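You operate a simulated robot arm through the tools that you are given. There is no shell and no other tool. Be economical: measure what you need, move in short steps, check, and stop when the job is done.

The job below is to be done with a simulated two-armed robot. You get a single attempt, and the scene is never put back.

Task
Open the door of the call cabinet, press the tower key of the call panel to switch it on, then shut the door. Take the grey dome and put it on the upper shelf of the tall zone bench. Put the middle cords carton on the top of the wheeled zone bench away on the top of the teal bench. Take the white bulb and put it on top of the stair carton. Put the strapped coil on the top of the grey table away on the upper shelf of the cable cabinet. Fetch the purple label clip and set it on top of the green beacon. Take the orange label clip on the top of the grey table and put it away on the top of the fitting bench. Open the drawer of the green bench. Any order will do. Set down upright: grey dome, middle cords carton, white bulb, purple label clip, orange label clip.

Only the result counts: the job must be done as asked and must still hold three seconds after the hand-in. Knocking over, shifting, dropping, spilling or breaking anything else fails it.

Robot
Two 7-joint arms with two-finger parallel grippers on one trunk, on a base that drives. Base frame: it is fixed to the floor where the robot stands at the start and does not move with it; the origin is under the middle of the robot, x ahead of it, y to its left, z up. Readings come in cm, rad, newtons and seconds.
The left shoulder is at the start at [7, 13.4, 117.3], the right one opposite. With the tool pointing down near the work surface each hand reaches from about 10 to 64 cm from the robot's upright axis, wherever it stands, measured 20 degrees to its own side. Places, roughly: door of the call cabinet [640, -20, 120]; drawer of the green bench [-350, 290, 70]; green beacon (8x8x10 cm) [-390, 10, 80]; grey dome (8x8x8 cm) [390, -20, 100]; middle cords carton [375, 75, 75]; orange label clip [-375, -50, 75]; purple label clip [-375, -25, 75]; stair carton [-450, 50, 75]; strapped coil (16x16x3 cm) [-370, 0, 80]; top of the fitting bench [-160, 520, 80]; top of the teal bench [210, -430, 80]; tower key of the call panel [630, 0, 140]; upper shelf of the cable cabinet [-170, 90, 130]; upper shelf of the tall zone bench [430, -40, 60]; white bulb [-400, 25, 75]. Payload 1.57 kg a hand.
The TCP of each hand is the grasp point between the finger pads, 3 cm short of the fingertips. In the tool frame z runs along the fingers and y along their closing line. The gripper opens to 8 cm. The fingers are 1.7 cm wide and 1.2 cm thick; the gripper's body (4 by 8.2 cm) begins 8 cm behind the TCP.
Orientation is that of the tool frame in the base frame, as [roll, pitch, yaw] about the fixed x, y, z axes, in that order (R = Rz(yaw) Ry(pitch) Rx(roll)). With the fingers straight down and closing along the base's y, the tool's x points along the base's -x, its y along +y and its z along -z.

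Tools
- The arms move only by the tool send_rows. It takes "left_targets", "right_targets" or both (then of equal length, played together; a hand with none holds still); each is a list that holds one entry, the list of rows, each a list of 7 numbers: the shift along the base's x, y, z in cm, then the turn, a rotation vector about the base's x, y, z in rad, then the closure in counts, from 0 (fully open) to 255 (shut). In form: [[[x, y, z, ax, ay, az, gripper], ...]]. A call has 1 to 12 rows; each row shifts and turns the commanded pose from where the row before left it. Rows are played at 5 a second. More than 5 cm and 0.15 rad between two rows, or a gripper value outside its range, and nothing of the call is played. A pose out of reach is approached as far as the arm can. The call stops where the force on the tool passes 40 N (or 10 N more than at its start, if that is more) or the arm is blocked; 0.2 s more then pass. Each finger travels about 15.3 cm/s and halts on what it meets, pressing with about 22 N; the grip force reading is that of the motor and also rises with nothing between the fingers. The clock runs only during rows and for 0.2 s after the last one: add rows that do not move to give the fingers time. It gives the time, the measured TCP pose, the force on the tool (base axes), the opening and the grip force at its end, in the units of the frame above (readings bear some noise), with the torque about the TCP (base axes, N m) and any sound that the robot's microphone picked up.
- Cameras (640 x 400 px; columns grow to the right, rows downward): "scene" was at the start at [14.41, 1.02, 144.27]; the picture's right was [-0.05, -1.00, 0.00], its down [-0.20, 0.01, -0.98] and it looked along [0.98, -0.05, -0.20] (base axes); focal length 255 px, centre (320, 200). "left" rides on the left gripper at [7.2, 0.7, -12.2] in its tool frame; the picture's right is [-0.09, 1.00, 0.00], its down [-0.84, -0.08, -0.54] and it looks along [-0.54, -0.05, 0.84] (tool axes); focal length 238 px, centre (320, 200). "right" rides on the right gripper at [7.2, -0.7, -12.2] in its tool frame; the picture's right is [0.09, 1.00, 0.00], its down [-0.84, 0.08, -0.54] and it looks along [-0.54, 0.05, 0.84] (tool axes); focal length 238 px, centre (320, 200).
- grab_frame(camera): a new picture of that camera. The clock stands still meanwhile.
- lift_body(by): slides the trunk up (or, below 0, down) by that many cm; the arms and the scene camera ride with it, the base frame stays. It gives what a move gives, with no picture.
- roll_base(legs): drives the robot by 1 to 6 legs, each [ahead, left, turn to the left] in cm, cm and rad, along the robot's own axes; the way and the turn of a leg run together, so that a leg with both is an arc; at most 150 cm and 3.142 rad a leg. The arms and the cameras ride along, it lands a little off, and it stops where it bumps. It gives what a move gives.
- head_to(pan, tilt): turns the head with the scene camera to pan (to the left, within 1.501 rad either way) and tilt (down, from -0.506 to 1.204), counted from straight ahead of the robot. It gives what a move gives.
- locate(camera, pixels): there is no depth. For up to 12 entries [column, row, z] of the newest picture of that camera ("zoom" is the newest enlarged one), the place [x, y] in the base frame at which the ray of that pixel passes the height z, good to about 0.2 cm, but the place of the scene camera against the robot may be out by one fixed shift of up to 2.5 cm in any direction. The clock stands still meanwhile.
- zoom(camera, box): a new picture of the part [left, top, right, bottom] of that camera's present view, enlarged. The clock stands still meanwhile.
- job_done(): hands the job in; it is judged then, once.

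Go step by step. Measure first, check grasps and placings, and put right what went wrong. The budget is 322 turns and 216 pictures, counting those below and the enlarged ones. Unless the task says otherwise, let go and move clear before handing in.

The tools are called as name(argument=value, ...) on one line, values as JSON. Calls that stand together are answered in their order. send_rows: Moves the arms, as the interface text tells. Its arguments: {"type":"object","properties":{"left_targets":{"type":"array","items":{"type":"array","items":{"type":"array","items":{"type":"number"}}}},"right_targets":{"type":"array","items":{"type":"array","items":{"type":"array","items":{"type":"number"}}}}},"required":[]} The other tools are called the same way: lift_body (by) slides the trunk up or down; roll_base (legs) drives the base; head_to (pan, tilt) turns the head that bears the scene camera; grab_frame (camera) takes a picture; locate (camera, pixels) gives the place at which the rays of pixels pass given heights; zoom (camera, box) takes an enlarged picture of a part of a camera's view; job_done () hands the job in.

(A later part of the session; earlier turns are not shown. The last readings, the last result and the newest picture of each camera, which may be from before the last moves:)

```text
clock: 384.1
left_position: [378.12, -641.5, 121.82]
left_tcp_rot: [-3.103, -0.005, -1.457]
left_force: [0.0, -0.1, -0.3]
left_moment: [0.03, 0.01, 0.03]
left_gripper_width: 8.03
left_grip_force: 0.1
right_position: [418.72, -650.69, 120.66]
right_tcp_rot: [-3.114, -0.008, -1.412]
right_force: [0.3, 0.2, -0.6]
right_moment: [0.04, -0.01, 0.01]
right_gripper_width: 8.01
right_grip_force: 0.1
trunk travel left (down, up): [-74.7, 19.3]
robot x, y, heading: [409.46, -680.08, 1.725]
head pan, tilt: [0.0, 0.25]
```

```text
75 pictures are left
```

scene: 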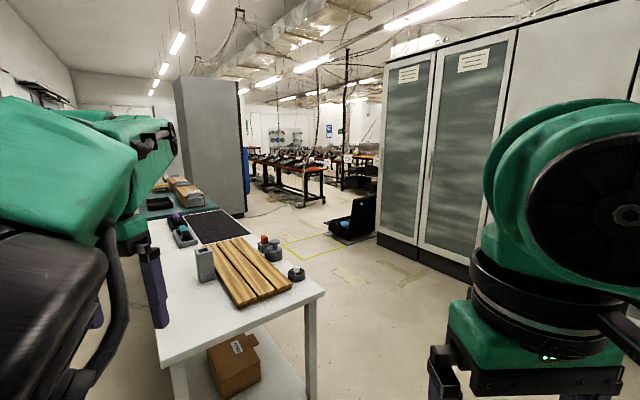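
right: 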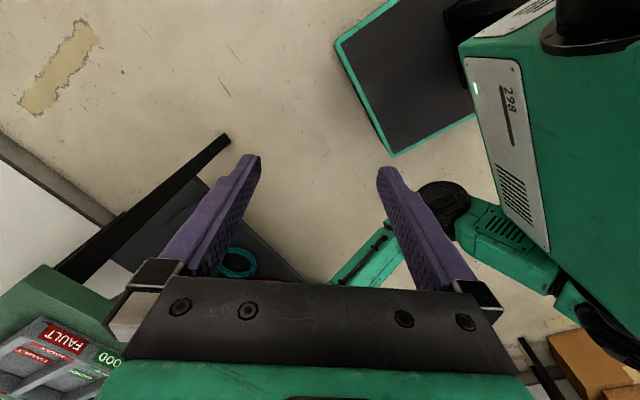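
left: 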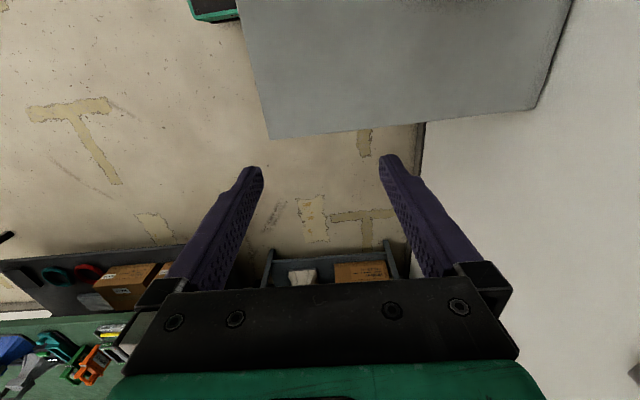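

locate(camera="scene", pixels=[[350, 242, 0], [377, 232, 0], [328, 228, 0], [380, 240, 0], [303, 205, 0], [325, 200, 0], [340, 188, 0], [246, 215, 0], [285, 240, 0], [318, 298, 78]])

zoom(camera="scene", box=[230, 100, 400, 260])

```text
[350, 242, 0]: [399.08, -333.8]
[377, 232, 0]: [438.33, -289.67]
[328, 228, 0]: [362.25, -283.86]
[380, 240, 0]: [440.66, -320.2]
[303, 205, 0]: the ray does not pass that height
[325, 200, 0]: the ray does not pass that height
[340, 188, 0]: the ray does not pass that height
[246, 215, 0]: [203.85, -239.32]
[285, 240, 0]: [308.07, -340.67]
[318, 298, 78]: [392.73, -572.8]
```

```text
2.50 times, centred on (315, 180) of scene
```

zoom: 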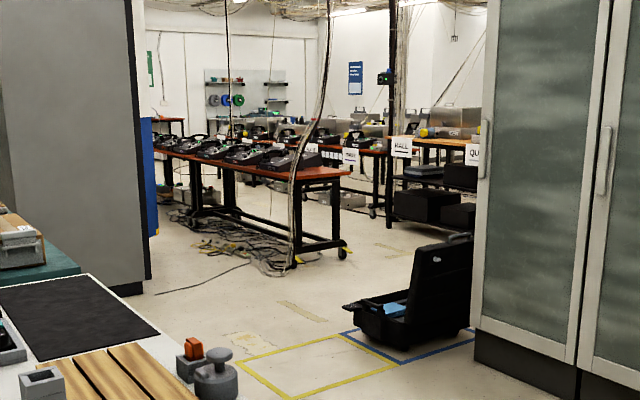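

There's a clear lane past the black case toward the zone benches. I'll move out from the table end, face along the lane, and drive.

roll_base(legs=[[50, -70, 0], [50, -66, 0], [0, 0, 0.63], [130, 0, 0], [120, 0, 0]])

head_to(pan=-0.4, tilt=0.3)

grab_frame(camera="scene")

```text
clock: 406.2
left_position: [297.01, -378.4, 121.77]
left_tcp_rot: [-3.102, -0.003, -0.778]
left_force: [0.7, 0.6, -0.4]
left_moment: [-0.02, 0.01, 0.05]
left_gripper_width: 7.98
left_grip_force: 0.0
right_position: [334.6, -360.02, 120.68]
right_tcp_rot: [-3.111, -0.005, -0.732]
right_force: [-0.5, 0.0, -0.2]
right_moment: [0.03, -0.02, 0.04]
right_gripper_width: 8.03
right_grip_force: 0.0
trunk travel left (down, up): [-74.7, 19.3]
robot x, y, heading: [345.98, -388.39, 2.404]
head pan, tilt: [0.0, 0.25]
```

```text
clock: 407.1
left_position: [297.06, -378.38, 121.66]
left_tcp_rot: [-3.104, -0.005, -0.777]
left_force: [-0.3, 0.0, -0.6]
left_moment: [-0.05, 0.0, 0.03]
left_gripper_width: 7.98
left_grip_force: 0.0
right_position: [334.44, -359.83, 120.66]
right_tcp_rot: [-3.112, -0.004, -0.732]
right_force: [0.6, -0.2, -0.5]
right_moment: [-0.03, -0.02, 0.01]
right_gripper_width: 8.01
right_grip_force: 0.0
trunk travel left (down, up): [-74.7, 19.3]
robot x, y, heading: [345.9, -388.5, 2.403]
head pan, tilt: [-0.4, 0.3]
```

```text
73 pictures are left
```

scene: 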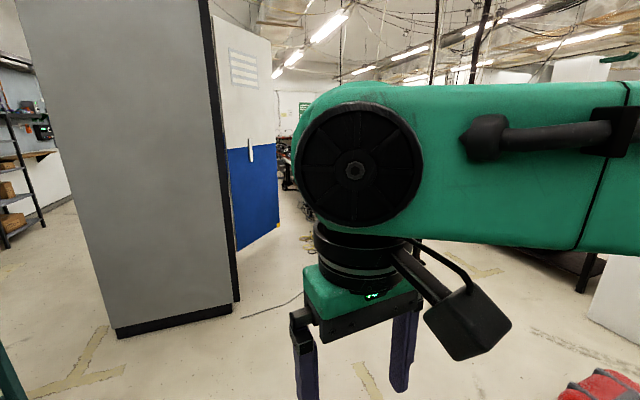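

roll_base(legs=[[105, 0, 0], [0, 0, -1.6]])

head_to(pan=0.0, tilt=0.3)

grab_frame(camera="scene")

```text
clock: 416.4
left_position: [279.27, -270.19, 121.65]
left_tcp_rot: [-3.103, -0.005, -2.359]
left_force: [0.5, 0.2, 1.1]
left_moment: [0.0, -0.02, -0.03]
left_gripper_width: 8.01
left_grip_force: 0.1
right_position: [297.31, -307.77, 120.75]
right_tcp_rot: [-3.114, -0.007, -2.307]
right_force: [-0.2, -0.1, -0.9]
right_moment: [0.0, 0.02, 0.02]
right_gripper_width: 8.0
right_grip_force: 0.1
trunk travel left (down, up): [-74.7, 19.3]
robot x, y, heading: [268.69, -319.29, 0.829]
head pan, tilt: [-0.4, 0.3]
```

```text
clock: 417.2
left_position: [279.32, -270.13, 121.68]
left_tcp_rot: [-3.104, -0.004, -2.357]
left_force: [-0.3, -0.4, 0.4]
left_moment: [-0.01, 0.01, -0.01]
left_gripper_width: 8.01
left_grip_force: 0.1
right_position: [297.36, -307.88, 120.72]
right_tcp_rot: [-3.113, -0.004, -2.311]
right_force: [0.1, 0.0, 0.0]
right_moment: [0.04, -0.01, 0.01]
right_gripper_width: 7.99
right_grip_force: 0.1
trunk travel left (down, up): [-74.7, 19.3]
robot x, y, heading: [268.81, -319.04, 0.826]
head pan, tilt: [0.0, 0.3]
```

```text
72 pictures are left
```

scene: 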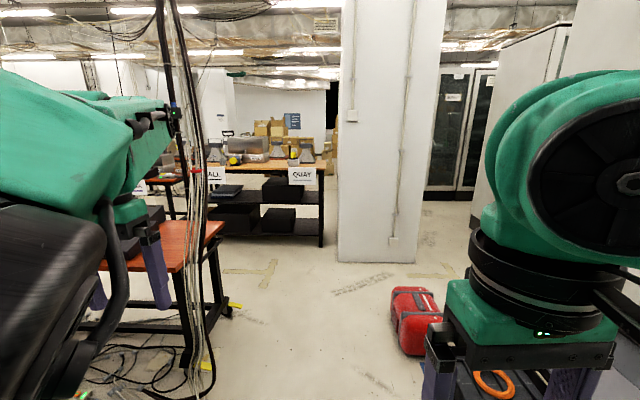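

locate(camera="scene", pixels=[[340, 262, 0], [405, 263, 0], [405, 354, 0], [440, 345, 0], [322, 246, 0], [230, 315, 0], [225, 225, 75], [185, 365, 0], [320, 178, 90], [200, 172, 90], [430, 200, 0], [475, 228, 0]])

zoom(camera="scene", box=[140, 110, 350, 260])

```text
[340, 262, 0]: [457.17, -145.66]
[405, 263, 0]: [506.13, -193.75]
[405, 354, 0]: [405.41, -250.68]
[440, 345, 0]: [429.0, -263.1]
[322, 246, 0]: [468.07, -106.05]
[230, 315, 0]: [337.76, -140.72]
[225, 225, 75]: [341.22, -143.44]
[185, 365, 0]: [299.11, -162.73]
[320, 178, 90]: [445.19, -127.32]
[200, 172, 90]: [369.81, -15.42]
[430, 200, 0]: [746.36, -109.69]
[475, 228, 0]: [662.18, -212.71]
```

```text
2.67 times, centred on (245, 185) of scene
```

zoom: 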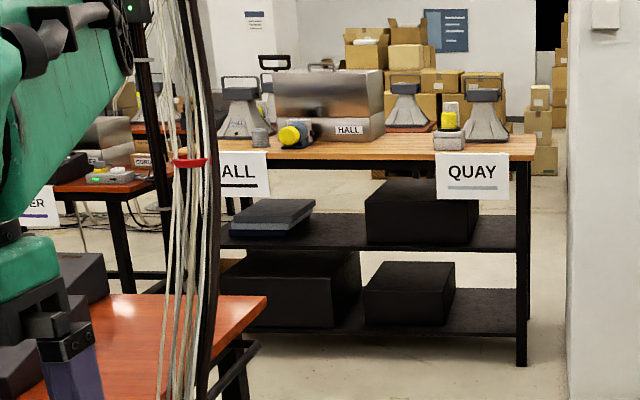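

The HALL/QUAY bench is the tall zone bench; the grey dome stands near the HALL sign at (222,161). I'll drive up the lane, keeping left of the red toolbox and pillar.

roll_base(legs=[[0, 0, -0.042], [130, 4, 0], [82, 0, 0], [0, 70, 0]])

head_to(pan=0.0, tilt=0.45)

grab_frame(camera="scene")

```text
clock: 431.6
left_position: [377.45, -67.12, 121.73]
left_tcp_rot: [-3.105, -0.005, -2.38]
left_force: [0.2, -1.1, 0.0]
left_moment: [-0.01, 0.03, 0.03]
left_gripper_width: 8.01
left_grip_force: 0.2
right_position: [394.73, -105.11, 120.57]
right_tcp_rot: [-3.114, -0.008, -2.333]
right_force: [0.3, 0.4, -0.6]
right_moment: [-0.02, 0.01, -0.03]
right_gripper_width: 8.02
right_grip_force: 0.1
trunk travel left (down, up): [-74.7, 19.3]
robot x, y, heading: [365.55, -115.97, 0.8]
head pan, tilt: [0.0, 0.3]
```

```text
clock: 432.3
left_position: [377.4, -66.86, 121.61]
left_tcp_rot: [-3.103, -0.004, -2.381]
left_force: [-1.3, -0.6, -0.2]
left_moment: [-0.01, 0.04, 0.0]
left_gripper_width: 8.01
left_grip_force: 0.1
right_position: [394.79, -104.97, 120.64]
right_tcp_rot: [-3.112, -0.007, -2.332]
right_force: [-0.6, -0.5, 0.3]
right_moment: [-0.01, -0.01, 0.03]
right_gripper_width: 7.98
right_grip_force: 0.1
trunk travel left (down, up): [-74.7, 19.3]
robot x, y, heading: [365.96, -115.8, 0.801]
head pan, tilt: [0.0, 0.45]
```

```text
70 pictures are left
```

scene: 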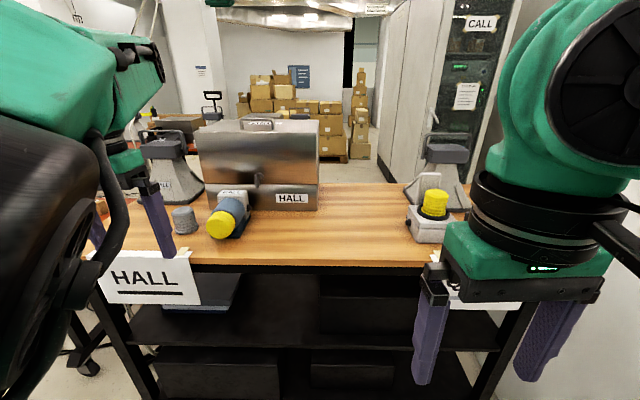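

zoom(camera="scene", box=[130, 170, 330, 400])

locate(camera="scene", pixels=[[185, 232, 96], [172, 232, 96], [198, 230, 96], [190, 262, 96], [425, 262, 96], [190, 262, 92], [425, 262, 92], [150, 340, 60], [330, 345, 60], [330, 345, 56]])

```text
1.74 times, centred on (230, 285) of scene
```

zoom: 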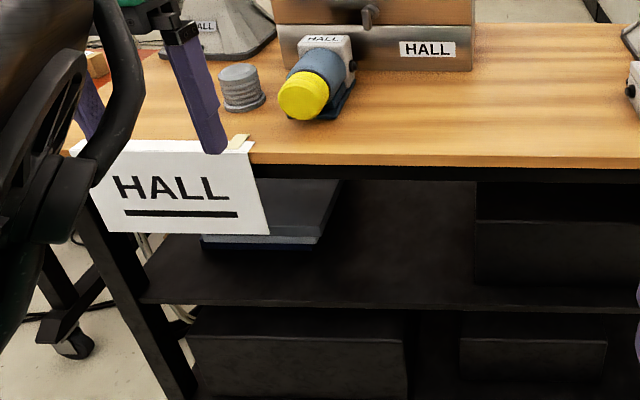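

```text
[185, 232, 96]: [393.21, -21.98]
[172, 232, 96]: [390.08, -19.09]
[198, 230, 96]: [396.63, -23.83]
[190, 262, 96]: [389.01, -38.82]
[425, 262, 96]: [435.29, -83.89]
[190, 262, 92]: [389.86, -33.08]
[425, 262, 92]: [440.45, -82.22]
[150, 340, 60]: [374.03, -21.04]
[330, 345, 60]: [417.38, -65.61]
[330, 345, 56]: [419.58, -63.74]
```

locate(camera="scene", pixels=[[88, 372, 0], [145, 395, 0], [105, 300, 20]])

roll_base(legs=[[0, 30, 0]])

grab_frame(camera="left")

```text
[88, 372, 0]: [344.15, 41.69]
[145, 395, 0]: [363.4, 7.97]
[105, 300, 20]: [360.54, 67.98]
```

```text
clock: 434.4
left_position: [356.04, -45.98, 121.69]
left_tcp_rot: [-3.105, -0.005, -2.384]
left_force: [0.6, -1.2, 0.9]
left_moment: [0.0, 0.01, 0.01]
left_gripper_width: 8.01
left_grip_force: 0.0
right_position: [373.05, -84.17, 120.68]
right_tcp_rot: [-3.116, -0.007, -2.34]
right_force: [0.4, -0.3, -1.2]
right_moment: [0.01, 0.0, 0.0]
right_gripper_width: 8.0
right_grip_force: 0.0
trunk travel left (down, up): [-74.7, 19.3]
robot x, y, heading: [343.86, -94.67, 0.794]
head pan, tilt: [0.0, 0.45]
```

```text
68 pictures are left
```

left: 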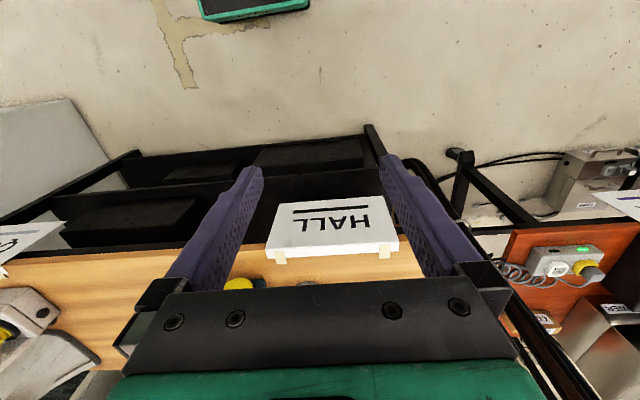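

I'll tilt the left hand forward about 50° (closing line level), so the dome can be gripped and later slid under the top onto the shelf upright.

send_rows(left_targets=[[[0.9, 0.9, 0, 0.103, -0.101, 0, 0], [0.9, 0.9, 0, 0.103, -0.101, 0, 0], [0.9, 0.9, 0, 0.103, -0.101, 0, 0], [0.9, 0.9, 0, 0.103, -0.101, 0, 0], [0.9, 0.9, 0, 0.103, -0.101, 0, 0], [0.9, 0.9, 0, 0.103, -0.101, 0, 0], [0, 0, 0, 0, 0, 0, 0]]])

grab_frame(camera="left")

grab_frame(camera="scene")

```text
clock: 436.2
left_position: [360.06, -36.34, 117.31]
left_tcp_rot: [-3.101, 0.75, -2.366]
left_force: [-0.3, 0.5, 0.0]
left_moment: [-0.03, 0.01, -0.03]
left_gripper_width: 7.99
left_grip_force: 0.1
left hand out of reach, approached as far as the arm can: row 1, 2, 3, 4, 5
right_position: [373.02, -84.01, 120.68]
right_tcp_rot: [-3.113, -0.007, -2.339]
right_force: [-0.1, 0.5, 0.2]
right_moment: [-0.02, -0.02, 0.03]
right_gripper_width: 7.97
right_grip_force: 0.1
trunk travel left (down, up): [-74.7, 19.3]
robot x, y, heading: [344.19, -94.61, 0.797]
head pan, tilt: [0.0, 0.45]
stopped in row 7 (left hand): the arm was blocked; the commanded pose is now the measured one
```

```text
67 pictures are left
```

left: 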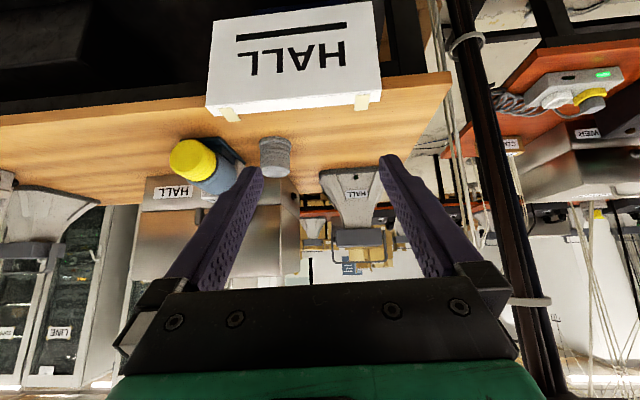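

```text
66 pictures are left
```

scene: 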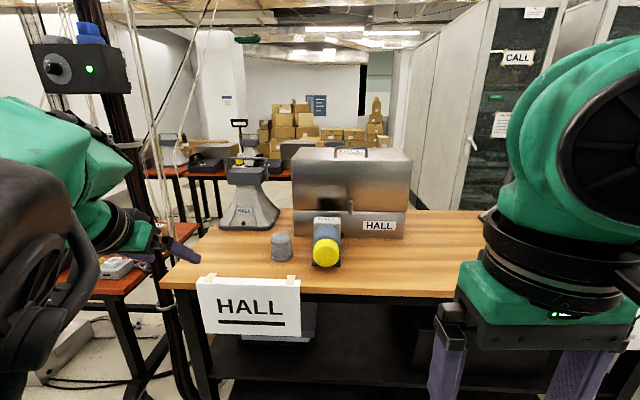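

The tilt is done; a cable pole stands close on the left, so I'll shift the base right 13 cm, which also lines the hand up with the dome.

roll_base(legs=[[0, -12, 0]])

zoom(camera="left", box=[220, 90, 412, 210])

zoom(camera="scene", box=[160, 190, 352, 310])

```text
clock: 437.4
left_position: [367.93, -44.18, 117.25]
left_tcp_rot: [-3.097, 0.749, -2.362]
left_force: [-0.4, -0.1, 0.0]
left_moment: [0.03, 0.0, 0.01]
left_gripper_width: 8.0
left_grip_force: 0.0
right_position: [380.92, -91.77, 120.68]
right_tcp_rot: [-3.11, -0.007, -2.339]
right_force: [0.4, 0.4, -0.5]
right_moment: [-0.01, 0.0, 0.01]
right_gripper_width: 8.0
right_grip_force: 0.0
trunk travel left (down, up): [-74.7, 19.3]
robot x, y, heading: [351.87, -102.43, 0.796]
head pan, tilt: [0.0, 0.45]
```

```text
3.33 times, centred on (316, 150) of left
```

zoom: 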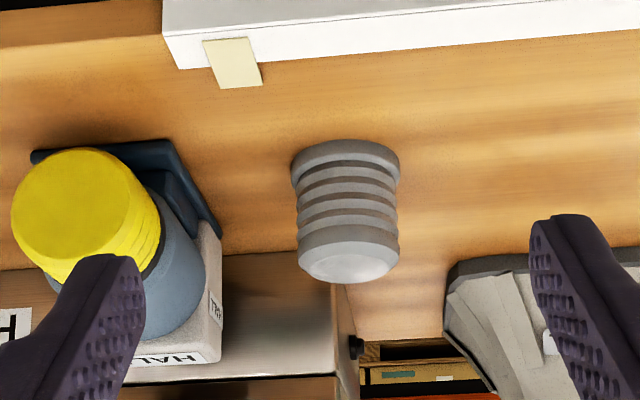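

```text
3.33 times, centred on (256, 250) of scene
```

zoom: 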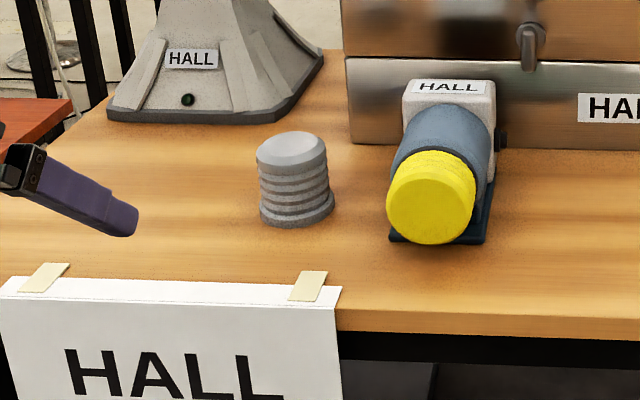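

grab_frame(camera="left")

locate(camera="left", pixels=[[323.5, 138, 95], [323.5, 138, 97], [323.5, 138, 99], [324.4, 166, 103], [324.4, 166, 105], [324.4, 166, 101]])

locate(camera="zoom", pixels=[[297, 212, 95], [297, 212, 97], [297, 212, 99], [292, 150, 103], [292, 150, 105], [292, 150, 101], [340, 318, 97], [262, 212, 97], [333, 208, 97], [392, 240, 97]])

```text
63 pictures are left
```

left: 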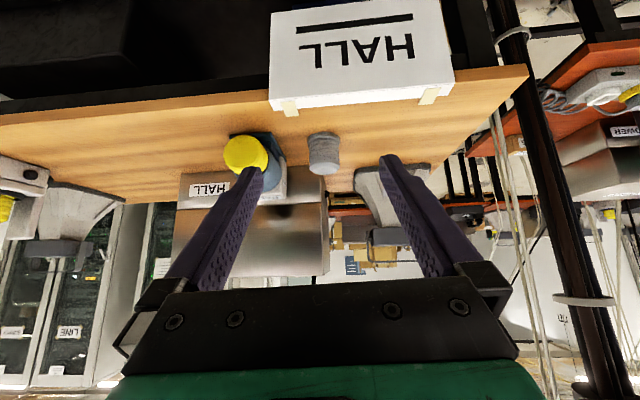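

```text
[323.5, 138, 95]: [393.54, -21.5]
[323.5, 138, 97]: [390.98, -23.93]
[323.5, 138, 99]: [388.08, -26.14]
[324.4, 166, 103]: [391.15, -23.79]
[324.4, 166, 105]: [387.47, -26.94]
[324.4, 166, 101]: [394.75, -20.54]
```

```text
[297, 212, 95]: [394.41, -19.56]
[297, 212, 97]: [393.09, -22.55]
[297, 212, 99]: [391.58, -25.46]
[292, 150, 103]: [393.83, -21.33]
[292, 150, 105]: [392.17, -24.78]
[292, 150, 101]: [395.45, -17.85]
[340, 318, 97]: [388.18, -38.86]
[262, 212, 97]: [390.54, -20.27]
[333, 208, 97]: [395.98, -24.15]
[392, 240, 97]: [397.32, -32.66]
```

Dome centre is about (392,-22.8), 6.7 cm wide, with the yellow lamp well to its right. I'll advance the base 20 cm, then line up above and behind it.

roll_base(legs=[[20, 0, 0]])

send_rows(left_targets=[[[0.7, -0.7, -1, 0, 0, 0, 0], [0.6, -0.6, -1, 0, 0, 0, 0], [0, 0, 0, 0, 0, 0, 0]]])

grab_frame(camera="left")

```text
clock: 439.0
left_position: [381.95, -30.1, 117.39]
left_tcp_rot: [-3.098, 0.745, -2.361]
left_force: [-0.4, -0.1, 0.6]
left_moment: [-0.02, -0.01, 0.02]
left_gripper_width: 8.0
left_grip_force: 0.0
right_position: [395.0, -77.59, 120.83]
right_tcp_rot: [-3.112, -0.004, -2.337]
right_force: [0.0, 0.6, -0.5]
right_moment: [-0.01, -0.01, -0.01]
right_gripper_width: 8.01
right_grip_force: 0.2
trunk travel left (down, up): [-74.7, 19.3]
robot x, y, heading: [366.02, -88.0, 0.8]
head pan, tilt: [0.0, 0.45]
```

```text
clock: 439.8
left_position: [382.81, -30.32, 115.27]
left_tcp_rot: [-3.082, 0.749, -2.352]
left_force: [0.3, -0.6, 0.8]
left_moment: [0.01, 0.03, -0.01]
left_gripper_width: 8.02
left_grip_force: 0.0
left hand out of reach, approached as far as the arm can: row 2
right_position: [395.27, -77.44, 120.67]
right_tcp_rot: [-3.113, -0.007, -2.337]
right_force: [0.5, -0.3, 0.4]
right_moment: [0.0, -0.01, -0.05]
right_gripper_width: 8.0
right_grip_force: 0.0
trunk travel left (down, up): [-74.7, 19.3]
robot x, y, heading: [365.91, -88.11, 0.802]
head pan, tilt: [0.0, 0.45]
```

```text
62 pictures are left
```

left: 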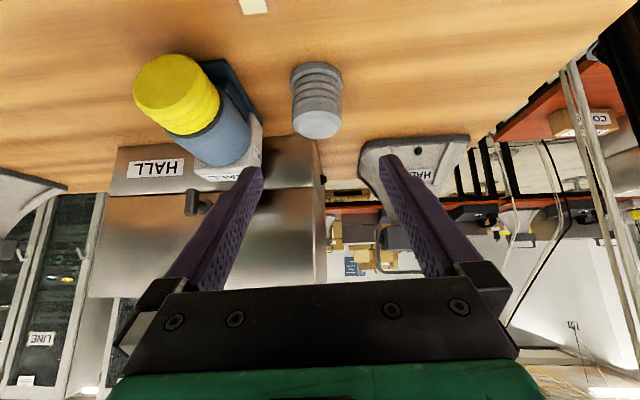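

locate(camera="left", pixels=[[317, 84, 96], [317, 84, 97], [316, 121, 102], [316, 121, 103], [316, 121, 104], [291, 100, 99], [343, 100, 99]])

```text
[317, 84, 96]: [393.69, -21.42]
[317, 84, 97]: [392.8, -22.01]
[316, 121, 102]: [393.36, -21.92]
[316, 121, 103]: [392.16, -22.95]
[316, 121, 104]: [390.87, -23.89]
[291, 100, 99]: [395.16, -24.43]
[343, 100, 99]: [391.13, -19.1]
```

Dome axis at (393,-22). I'll roll 13 cm ahead and 1.6 right to bring the fingers above it, and check.

roll_base(legs=[[13, -1.6, 0]])

grab_frame(camera="left")

grab_frame(camera="scene")

```text
clock: 441.1
left_position: [393.11, -22.15, 115.16]
left_tcp_rot: [-3.084, 0.746, -2.351]
left_force: [0.2, 0.2, -0.2]
left_moment: [0.01, -0.02, -0.01]
left_gripper_width: 7.98
left_grip_force: 0.1
right_position: [405.27, -69.49, 120.63]
right_tcp_rot: [-3.111, -0.004, -2.339]
right_force: [-0.2, -0.5, -0.1]
right_moment: [-0.04, 0.01, 0.0]
right_gripper_width: 7.99
right_grip_force: 0.0
trunk travel left (down, up): [-74.7, 19.3]
robot x, y, heading: [376.51, -79.89, 0.803]
head pan, tilt: [0.0, 0.45]
```

```text
61 pictures are left
```

left: 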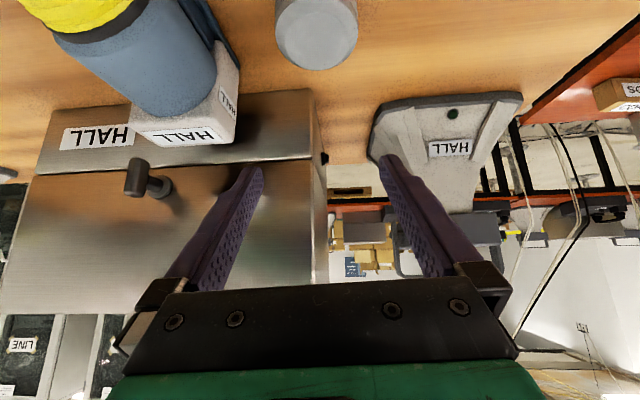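

```text
60 pictures are left
```

scene: 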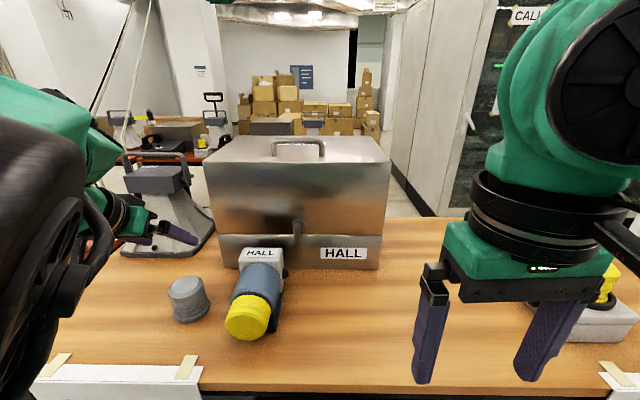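

The dome lies directly below the finger gap. I'll draw the right hand back off the bench, then lower the trunk.

send_rows(right_targets=[[[-3, -3, 0, 0, 0, 0, 0], [-3, -3, 0, 0, 0, 0, 0], [-3, -3, 0, 0, 0, 0, 0], [-2, -2, 0, 0, 0, 0, 0], [0, 0, 0, 0, 0, 0, 0]]])

lift_body(by=-9)

grab_frame(camera="left")

```text
clock: 442.3
left_position: [393.14, -22.16, 115.17]
left_tcp_rot: [-3.084, 0.743, -2.345]
left_force: [0.0, 0.5, -0.4]
left_moment: [0.0, -0.02, 0.01]
left_gripper_width: 8.01
left_grip_force: 0.1
right_position: [396.58, -76.91, 119.91]
right_tcp_rot: [-3.111, -0.012, -2.341]
right_force: [0.1, -0.1, 0.7]
right_moment: [0.03, 0.03, 0.0]
right_gripper_width: 8.0
right_grip_force: 0.1
right hand out of reach, approached as far as the arm can: row 3, 4
trunk travel left (down, up): [-74.7, 19.3]
robot x, y, heading: [376.41, -80.09, 0.793]
head pan, tilt: [0.0, 0.45]
```

```text
clock: 443.5
left_position: [393.07, -22.0, 106.03]
left_tcp_rot: [-3.08, 0.745, -2.346]
left_force: [0.4, 0.1, -0.4]
left_moment: [-0.02, 0.02, -0.01]
left_gripper_width: 8.01
left_grip_force: 0.1
right_position: [396.58, -76.69, 111.02]
right_tcp_rot: [-3.112, -0.009, -2.34]
right_force: [0.5, -0.7, -0.4]
right_moment: [-0.01, -0.03, 0.01]
right_gripper_width: 7.98
right_grip_force: 0.0
trunk travel left (down, up): [-65.7, 28.3]
robot x, y, heading: [376.59, -80.12, 0.798]
head pan, tilt: [0.0, 0.45]
```

```text
59 pictures are left
```

left: 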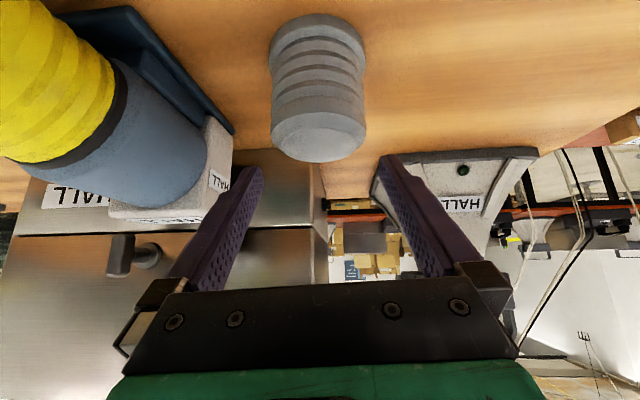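

The dome is centred between the fingers. Lowering 6 cm more.

lift_body(by=-5.5)

grab_frame(camera="left")

```text
clock: 444.5
left_position: [393.13, -22.03, 100.65]
left_tcp_rot: [-3.08, 0.743, -2.348]
left_force: [-0.5, 0.1, 0.2]
left_moment: [0.0, 0.01, 0.0]
left_gripper_width: 7.99
left_grip_force: 0.1
right_position: [396.56, -76.71, 105.44]
right_tcp_rot: [-3.111, -0.01, -2.341]
right_force: [0.9, 0.1, 0.2]
right_moment: [0.0, 0.0, 0.03]
right_gripper_width: 8.0
right_grip_force: 0.1
trunk travel left (down, up): [-60.2, 33.8]
robot x, y, heading: [376.32, -80.22, 0.8]
head pan, tilt: [0.0, 0.45]
```

```text
58 pictures are left
```

left: 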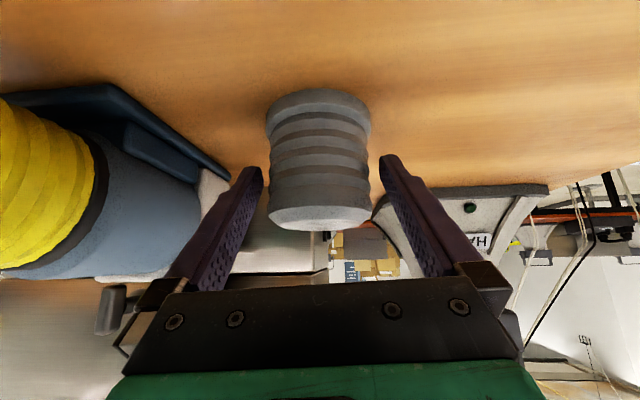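

Fingers straddle the dome. Closing and testing a small lift.

send_rows(left_targets=[[[0, 0, 0, 0, 0, 0, 255], [0, 0, 0, 0, 0, 0, 255], [0, 0, 0, 0, 0, 0, 255]]])

lift_body(by=6)

grab_frame(camera="left")

```text
clock: 445.3
left_position: [393.06, -22.04, 100.65]
left_tcp_rot: [-3.082, 0.743, -2.347]
left_force: [0.0, 0.1, 2.5]
left_moment: [0.11, 0.03, 0.0]
left_gripper_width: 6.55
left_grip_force: 22.1
right_position: [396.73, -76.93, 105.45]
right_tcp_rot: [-3.111, -0.011, -2.338]
right_force: [-0.8, -0.2, -0.1]
right_moment: [-0.01, 0.03, -0.02]
right_gripper_width: 8.01
right_grip_force: 0.1
trunk travel left (down, up): [-60.2, 33.8]
robot x, y, heading: [376.56, -79.86, 0.794]
head pan, tilt: [0.0, 0.45]
```

```text
clock: 446.3
left_position: [393.2, -22.07, 106.64]
left_tcp_rot: [-3.08, 0.743, -2.348]
left_force: [-0.7, 0.1, -2.2]
left_moment: [-0.01, -0.01, -0.03]
left_gripper_width: 6.53
left_grip_force: 22.4
right_position: [396.66, -76.87, 111.38]
right_tcp_rot: [-3.113, -0.011, -2.338]
right_force: [-0.6, -0.1, -0.2]
right_moment: [0.03, -0.02, -0.03]
right_gripper_width: 7.97
right_grip_force: 0.0
trunk travel left (down, up): [-66.2, 27.8]
robot x, y, heading: [376.36, -79.86, 0.796]
head pan, tilt: [0.0, 0.45]
```

```text
57 pictures are left
```

left: 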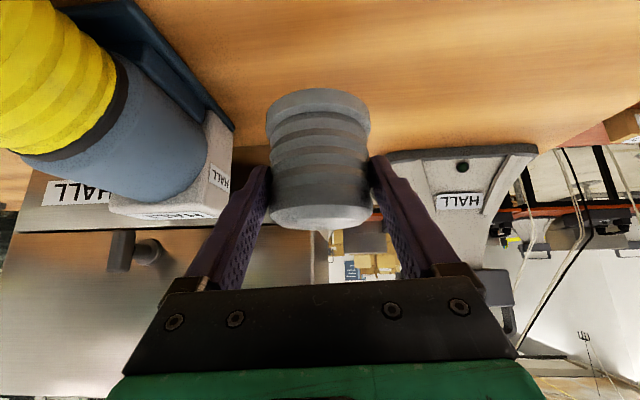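

The dome is held upright. I'll back off and lower the trunk to look at the upper shelf.

roll_base(legs=[[-35, 0, 0]])

lift_body(by=-34)

head_to(pan=0.0, tilt=0.45)

grab_frame(camera="scene")

grab_frame(camera="left")

```text
clock: 448.6
left_position: [368.7, -47.12, 106.52]
left_tcp_rot: [-3.08, 0.744, -2.351]
left_force: [-0.2, -0.3, -1.0]
left_moment: [-0.02, 0.0, 0.02]
left_gripper_width: 6.52
left_grip_force: 22.2
right_position: [371.8, -102.05, 111.53]
right_tcp_rot: [-3.113, -0.012, -2.346]
right_force: [-0.8, 0.3, 0.1]
right_moment: [-0.01, -0.01, -0.01]
right_gripper_width: 7.99
right_grip_force: 0.0
trunk travel left (down, up): [-66.2, 27.8]
robot x, y, heading: [351.72, -105.27, 0.788]
head pan, tilt: [0.0, 0.45]
```

```text
clock: 451.9
left_position: [368.68, -47.08, 72.45]
left_tcp_rot: [-3.079, 0.743, -2.351]
left_force: [-0.3, -0.6, 0.3]
left_moment: [0.01, 0.03, 0.0]
left_gripper_width: 6.5
left_grip_force: 22.0
right_position: [371.65, -102.01, 77.41]
right_tcp_rot: [-3.11, -0.021, -2.346]
right_force: [-0.8, -0.2, 0.1]
right_moment: [-0.02, -0.02, 0.01]
right_gripper_width: 7.99
right_grip_force: 0.0
trunk travel left (down, up): [-32.2, 61.8]
robot x, y, heading: [351.14, -104.86, 0.789]
head pan, tilt: [0.0, 0.45]
```

```text
clock: 452.5
left_position: [368.66, -47.27, 72.55]
left_tcp_rot: [-3.078, 0.743, -2.351]
left_force: [0.0, 0.3, -1.1]
left_moment: [-0.02, 0.02, 0.0]
left_gripper_width: 6.52
left_grip_force: 21.3
right_position: [371.8, -102.04, 77.49]
right_tcp_rot: [-3.108, -0.019, -2.345]
right_force: [0.2, 0.8, 0.5]
right_moment: [-0.04, 0.0, 0.05]
right_gripper_width: 7.99
right_grip_force: 0.0
trunk travel left (down, up): [-32.2, 61.8]
robot x, y, heading: [351.65, -105.11, 0.788]
head pan, tilt: [0.0, 0.45]
```

```text
56 pictures are left
```

scene: 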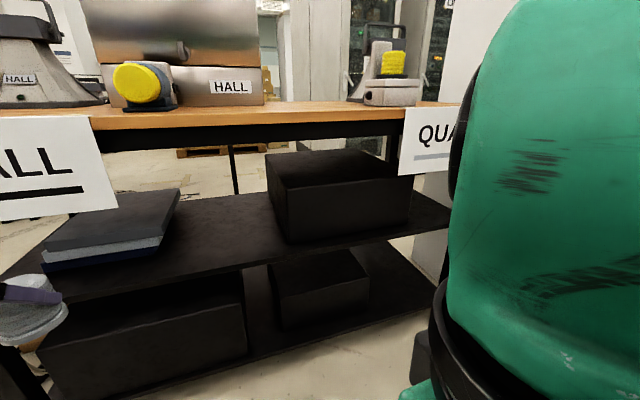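

```text
55 pictures are left
```

left: 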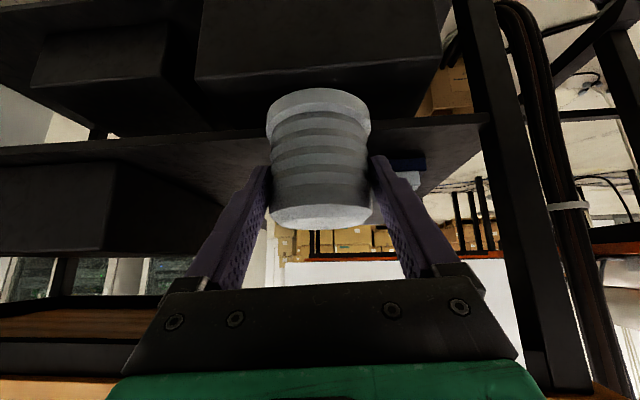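

locate(camera="scene", pixels=[[225, 264, 56], [225, 264, 58], [225, 264, 60], [225, 264, 62], [225, 225, 60], [180, 200, 60], [168, 258, 60], [283, 243, 60], [225, 188, 60], [290, 243, 58]])

zoom(camera="scene", box=[30, 140, 350, 340])

```text
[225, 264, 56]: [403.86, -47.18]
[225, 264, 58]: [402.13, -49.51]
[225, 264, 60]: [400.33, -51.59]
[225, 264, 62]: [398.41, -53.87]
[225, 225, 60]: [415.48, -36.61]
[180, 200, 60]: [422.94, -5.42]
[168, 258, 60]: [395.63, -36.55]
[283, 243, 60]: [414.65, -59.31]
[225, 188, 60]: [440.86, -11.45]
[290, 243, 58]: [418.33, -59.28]
```

```text
2.00 times, centred on (190, 240) of scene
```

zoom: 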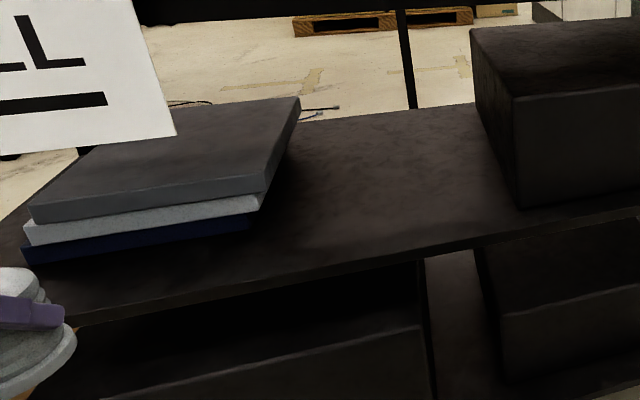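

locate(camera="left", pixels=[[150, 138, 56], [150, 138, 58], [150, 138, 60], [440, 122, 58], [150, 138, 62], [150, 345, 93], [150, 345, 91]])

```text
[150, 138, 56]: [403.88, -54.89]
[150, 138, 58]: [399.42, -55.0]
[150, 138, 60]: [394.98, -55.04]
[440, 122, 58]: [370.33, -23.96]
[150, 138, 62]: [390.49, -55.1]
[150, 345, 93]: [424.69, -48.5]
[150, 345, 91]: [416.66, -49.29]
```

The shelf's free gap spans about h 306–338 (32 cm). I'll shift right 27 cm, then advance partway and check.

roll_base(legs=[[0, -27, 0], [18, 0, 0]])

grab_frame(camera="left")

head_to(pan=0.35, tilt=0.5)

grab_frame(camera="scene")

```text
clock: 455.5
left_position: [400.21, -53.56, 72.4]
left_tcp_rot: [-3.078, 0.743, -2.345]
left_force: [0.2, 0.8, -0.8]
left_moment: [0.01, -0.01, -0.02]
left_gripper_width: 6.52
left_grip_force: 22.1
right_position: [403.74, -108.33, 77.42]
right_tcp_rot: [-3.11, -0.018, -2.339]
right_force: [-0.6, 0.0, 1.1]
right_moment: [-0.02, -0.01, 0.03]
right_gripper_width: 7.99
right_grip_force: 0.0
trunk travel left (down, up): [-32.2, 61.8]
robot x, y, heading: [383.33, -111.13, 0.797]
head pan, tilt: [0.0, 0.45]
```

```text
53 pictures are left
```

left: 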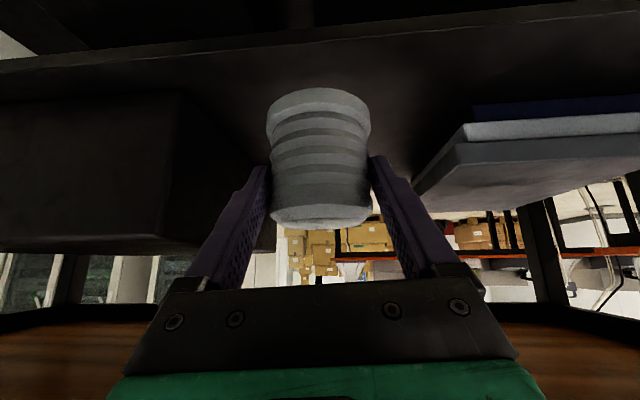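

```text
clock: 456.3
left_position: [400.21, -53.59, 72.36]
left_tcp_rot: [-3.076, 0.741, -2.342]
left_force: [-0.1, 0.7, -1.3]
left_moment: [-0.03, 0.04, 0.0]
left_gripper_width: 6.48
left_grip_force: 21.6
right_position: [403.74, -108.31, 77.37]
right_tcp_rot: [-3.105, -0.026, -2.343]
right_force: [0.5, -0.2, 0.3]
right_moment: [0.0, -0.03, 0.01]
right_gripper_width: 8.01
right_grip_force: 0.1
trunk travel left (down, up): [-32.2, 61.8]
robot x, y, heading: [383.68, -111.62, 0.794]
head pan, tilt: [0.351, 0.499]
```

```text
52 pictures are left
```

scene: 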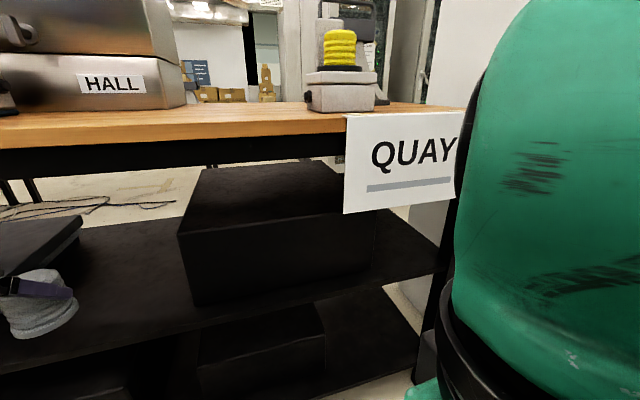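

locate(camera="left", pixels=[[320, 42, 56], [320, 42, 58], [320, 42, 60], [180, 95, 58], [470, 110, 58], [420, 185, 58]])

zoom(camera="left", box=[100, 0, 560, 240])

```text
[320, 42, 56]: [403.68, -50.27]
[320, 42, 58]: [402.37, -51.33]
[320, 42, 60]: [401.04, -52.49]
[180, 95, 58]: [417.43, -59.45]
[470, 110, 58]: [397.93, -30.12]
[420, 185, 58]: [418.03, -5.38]
```

```text
1.39 times, centred on (330, 120) of left
```

zoom: 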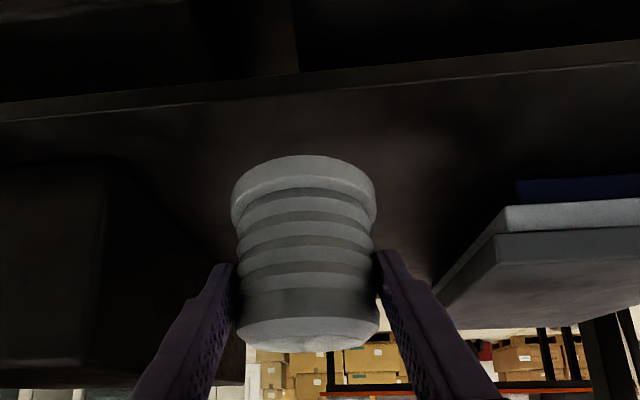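

The dome sits between the books and the box. I'll advance 15 cm and then lower gradually to touch the shelf.

roll_base(legs=[[15, 0, 0]])

lift_body(by=-5)

grab_frame(camera="left")

```text
clock: 457.7
left_position: [408.6, -44.89, 72.1]
left_tcp_rot: [-3.069, 0.73, -2.327]
left_force: [-0.1, 1.0, -0.6]
left_moment: [-0.03, 0.03, -0.01]
left_gripper_width: 6.49
left_grip_force: 22.0
right_position: [412.96, -99.36, 77.28]
right_tcp_rot: [-3.098, -0.035, -2.344]
right_force: [-1.0, 0.2, 0.5]
right_moment: [0.01, -0.01, -0.02]
right_gripper_width: 7.98
right_grip_force: 0.0
trunk travel left (down, up): [-32.2, 61.8]
robot x, y, heading: [392.8, -101.96, 0.8]
head pan, tilt: [0.351, 0.499]
stopped in leg 1: the robot was blocked; the commanded pose is now the measured one
```

```text
clock: 458.6
left_position: [408.82, -44.45, 66.71]
left_tcp_rot: [-3.068, 0.723, -2.328]
left_force: [0.3, 0.5, -0.6]
left_moment: [0.01, -0.02, -0.04]
left_gripper_width: 6.49
left_grip_force: 22.6
right_position: [413.07, -98.75, 72.18]
right_tcp_rot: [-3.099, -0.042, -2.345]
right_force: [0.4, 0.6, -0.6]
right_moment: [-0.01, 0.03, -0.03]
right_gripper_width: 7.99
right_grip_force: 0.1
trunk travel left (down, up): [-27.2, 66.8]
robot x, y, heading: [392.76, -101.9, 0.796]
head pan, tilt: [0.351, 0.499]
```

```text
50 pictures are left
```

left: 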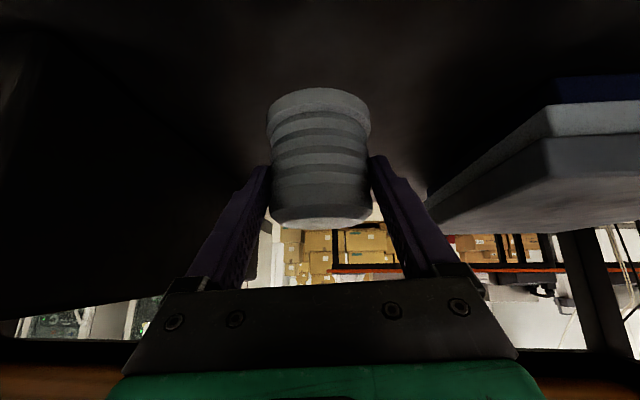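

The base was stopped near g 206. Let me see what it touches before going on.

head_to(pan=-0.3, tilt=0.6)

grab_frame(camera="scene")

grab_frame(camera="right")

```text
clock: 459.6
left_position: [409.03, -44.42, 66.6]
left_tcp_rot: [-3.067, 0.723, -2.327]
left_force: [-0.2, 0.4, -1.1]
left_moment: [0.01, 0.03, 0.06]
left_gripper_width: 6.47
left_grip_force: 22.1
right_position: [413.2, -98.75, 72.1]
right_tcp_rot: [-3.099, -0.036, -2.343]
right_force: [-0.1, -0.2, 0.2]
right_moment: [0.02, 0.0, 0.01]
right_gripper_width: 7.98
right_grip_force: 0.0
trunk travel left (down, up): [-27.2, 66.8]
robot x, y, heading: [392.73, -102.18, 0.801]
head pan, tilt: [-0.3, 0.6]
```

```text
49 pictures are left
```

scene: 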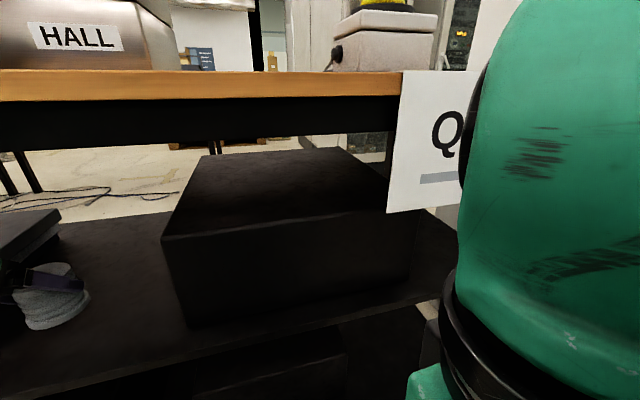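

```text
48 pictures are left
```

right: 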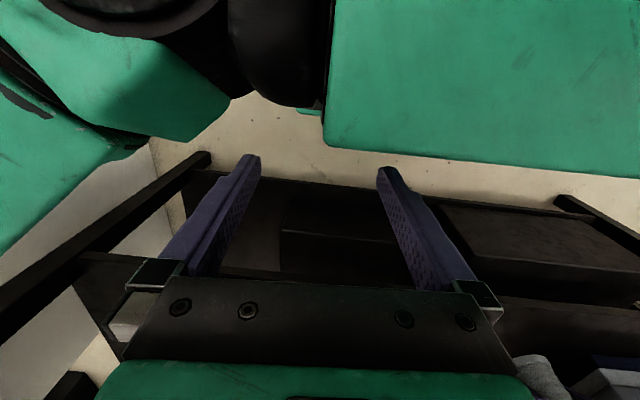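

Nothing looks displaced; the right forearm is just close to the QUAY sign. I'll back off 1 cm and lower the dome to the shelf in small steps.

roll_base(legs=[[-1, 0, 0]])

lift_body(by=-2.5)

lift_body(by=-1.2)

zoom(camera="scene", box=[0, 200, 200, 400])

```text
clock: 460.4
left_position: [408.09, -45.13, 66.58]
left_tcp_rot: [-3.067, 0.723, -2.329]
left_force: [0.2, 0.2, -0.5]
left_moment: [0.01, -0.02, -0.05]
left_gripper_width: 6.48
left_grip_force: 22.0
right_position: [412.43, -99.47, 72.06]
right_tcp_rot: [-3.1, -0.036, -2.341]
right_force: [-0.2, 0.1, -1.0]
right_moment: [0.05, 0.0, 0.0]
right_gripper_width: 8.02
right_grip_force: 0.0
trunk travel left (down, up): [-27.2, 66.8]
robot x, y, heading: [391.93, -102.76, 0.798]
head pan, tilt: [-0.3, 0.6]
```

```text
clock: 461.1
left_position: [408.17, -45.19, 63.95]
left_tcp_rot: [-3.066, 0.722, -2.325]
left_force: [0.9, 0.1, -0.4]
left_moment: [-0.04, 0.03, -0.01]
left_gripper_width: 6.51
left_grip_force: 22.1
right_position: [412.38, -99.65, 69.51]
right_tcp_rot: [-3.096, -0.04, -2.342]
right_force: [-0.1, -0.2, 0.2]
right_moment: [-0.02, -0.01, 0.02]
right_gripper_width: 7.97
right_grip_force: 0.0
trunk travel left (down, up): [-24.7, 69.3]
robot x, y, heading: [392.37, -103.04, 0.803]
head pan, tilt: [-0.3, 0.6]
```

```text
clock: 461.7
left_position: [408.07, -45.18, 62.82]
left_tcp_rot: [-3.066, 0.721, -2.326]
left_force: [-0.8, -0.5, -0.3]
left_moment: [-0.03, -0.03, 0.01]
left_gripper_width: 6.5
left_grip_force: 22.0
right_position: [412.35, -99.59, 68.45]
right_tcp_rot: [-3.098, -0.039, -2.343]
right_force: [0.7, 0.1, 0.8]
right_moment: [0.0, 0.02, -0.04]
right_gripper_width: 7.99
right_grip_force: 0.1
trunk travel left (down, up): [-23.5, 70.5]
robot x, y, heading: [392.16, -102.38, 0.796]
head pan, tilt: [-0.3, 0.6]
```

```text
2.00 times, centred on (100, 300) of scene
```

zoom: 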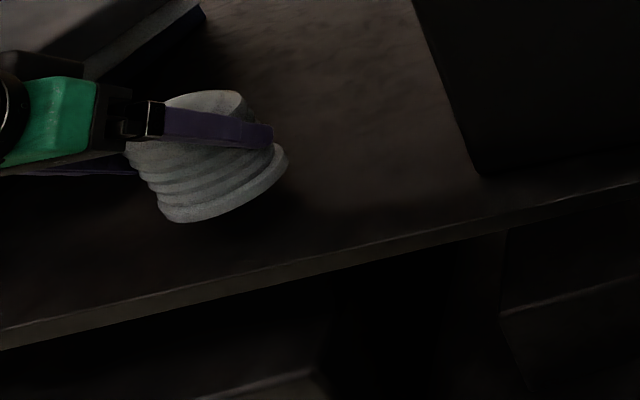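

lift_body(by=-1)

lift_body(by=-0.8)

lift_body(by=-0.8)

```text
clock: 462.3
left_position: [408.18, -45.14, 61.83]
left_tcp_rot: [-3.07, 0.721, -2.326]
left_force: [-0.3, -0.5, -0.7]
left_moment: [-0.01, 0.01, 0.01]
left_gripper_width: 6.47
left_grip_force: 22.1
right_position: [412.36, -99.53, 67.38]
right_tcp_rot: [-3.1, -0.039, -2.344]
right_force: [0.1, 0.3, 0.6]
right_moment: [0.04, -0.02, 0.0]
right_gripper_width: 7.99
right_grip_force: 0.1
trunk travel left (down, up): [-22.5, 71.5]
robot x, y, heading: [392.33, -102.81, 0.795]
head pan, tilt: [-0.3, 0.6]
```

```text
clock: 462.9
left_position: [408.2, -45.2, 61.08]
left_tcp_rot: [-3.068, 0.722, -2.327]
left_force: [0.4, 1.0, -0.7]
left_moment: [-0.02, 0.01, 0.01]
left_gripper_width: 6.46
left_grip_force: 22.0
right_position: [412.29, -99.66, 66.72]
right_tcp_rot: [-3.101, -0.038, -2.343]
right_force: [0.0, -0.2, 0.1]
right_moment: [0.02, 0.01, 0.02]
right_gripper_width: 8.0
right_grip_force: 0.1
trunk travel left (down, up): [-21.7, 72.3]
robot x, y, heading: [391.96, -102.88, 0.799]
head pan, tilt: [-0.3, 0.6]
```

```text
clock: 463.4
left_position: [408.1, -45.16, 60.45]
left_tcp_rot: [-3.071, 0.727, -2.329]
left_force: [-1.1, 0.1, 16.6]
left_moment: [0.73, -0.03, 0.08]
left_gripper_width: 6.51
left_grip_force: 21.9
right_position: [412.3, -99.73, 65.84]
right_tcp_rot: [-3.101, -0.037, -2.344]
right_force: [0.5, 0.0, 0.1]
right_moment: [-0.02, -0.04, 0.03]
right_gripper_width: 8.02
right_grip_force: 0.1
trunk travel left (down, up): [-20.9, 73.1]
robot x, y, heading: [391.7, -102.55, 0.799]
head pan, tilt: [-0.3, 0.6]
```

Contact at 16 N: the dome stands on the shelf. Relieve, open and back straight out.

lift_body(by=0.25)

send_rows(left_targets=[[[0, 0, 0, 0, 0, 0, 60], [0, 0, 0, 0, 0, 0, 0], [0, 0, 0, 0, 0, 0, 0]]])

grab_frame(camera="left")

```text
clock: 463.9
left_position: [408.17, -45.22, 60.49]
left_tcp_rot: [-3.071, 0.725, -2.329]
left_force: [-1.2, 3.6, 10.7]
left_moment: [0.68, 0.01, 0.09]
left_gripper_width: 6.55
left_grip_force: 21.8
right_position: [412.31, -99.53, 66.08]
right_tcp_rot: [-3.101, -0.036, -2.344]
right_force: [0.3, -1.1, -0.5]
right_moment: [0.03, -0.02, -0.02]
right_gripper_width: 7.99
right_grip_force: 0.1
trunk travel left (down, up): [-21.1, 72.9]
robot x, y, heading: [392.29, -102.81, 0.802]
head pan, tilt: [-0.3, 0.6]
```

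```text
clock: 464.8
left_position: [408.01, -45.21, 60.47]
left_tcp_rot: [-3.068, 0.721, -2.328]
left_force: [0.0, 0.4, -0.1]
left_moment: [0.0, -0.03, 0.0]
left_gripper_width: 8.01
left_grip_force: 0.1
right_position: [412.38, -99.66, 66.03]
right_tcp_rot: [-3.1, -0.038, -2.343]
right_force: [0.2, 0.2, -1.0]
right_moment: [0.0, 0.0, 0.01]
right_gripper_width: 8.0
right_grip_force: 0.1
trunk travel left (down, up): [-21.1, 72.9]
robot x, y, heading: [392.01, -102.47, 0.797]
head pan, tilt: [-0.3, 0.6]
```

```text
46 pictures are left
```

left: 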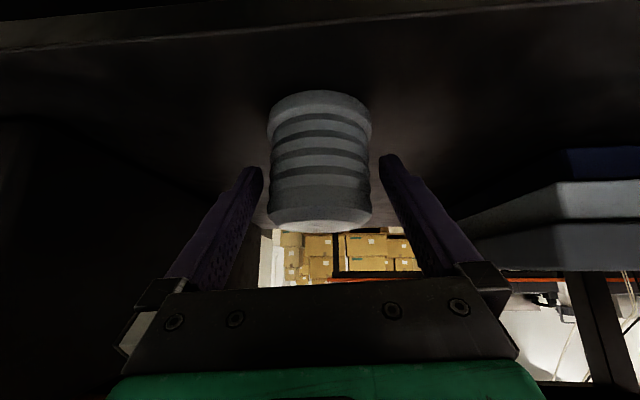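

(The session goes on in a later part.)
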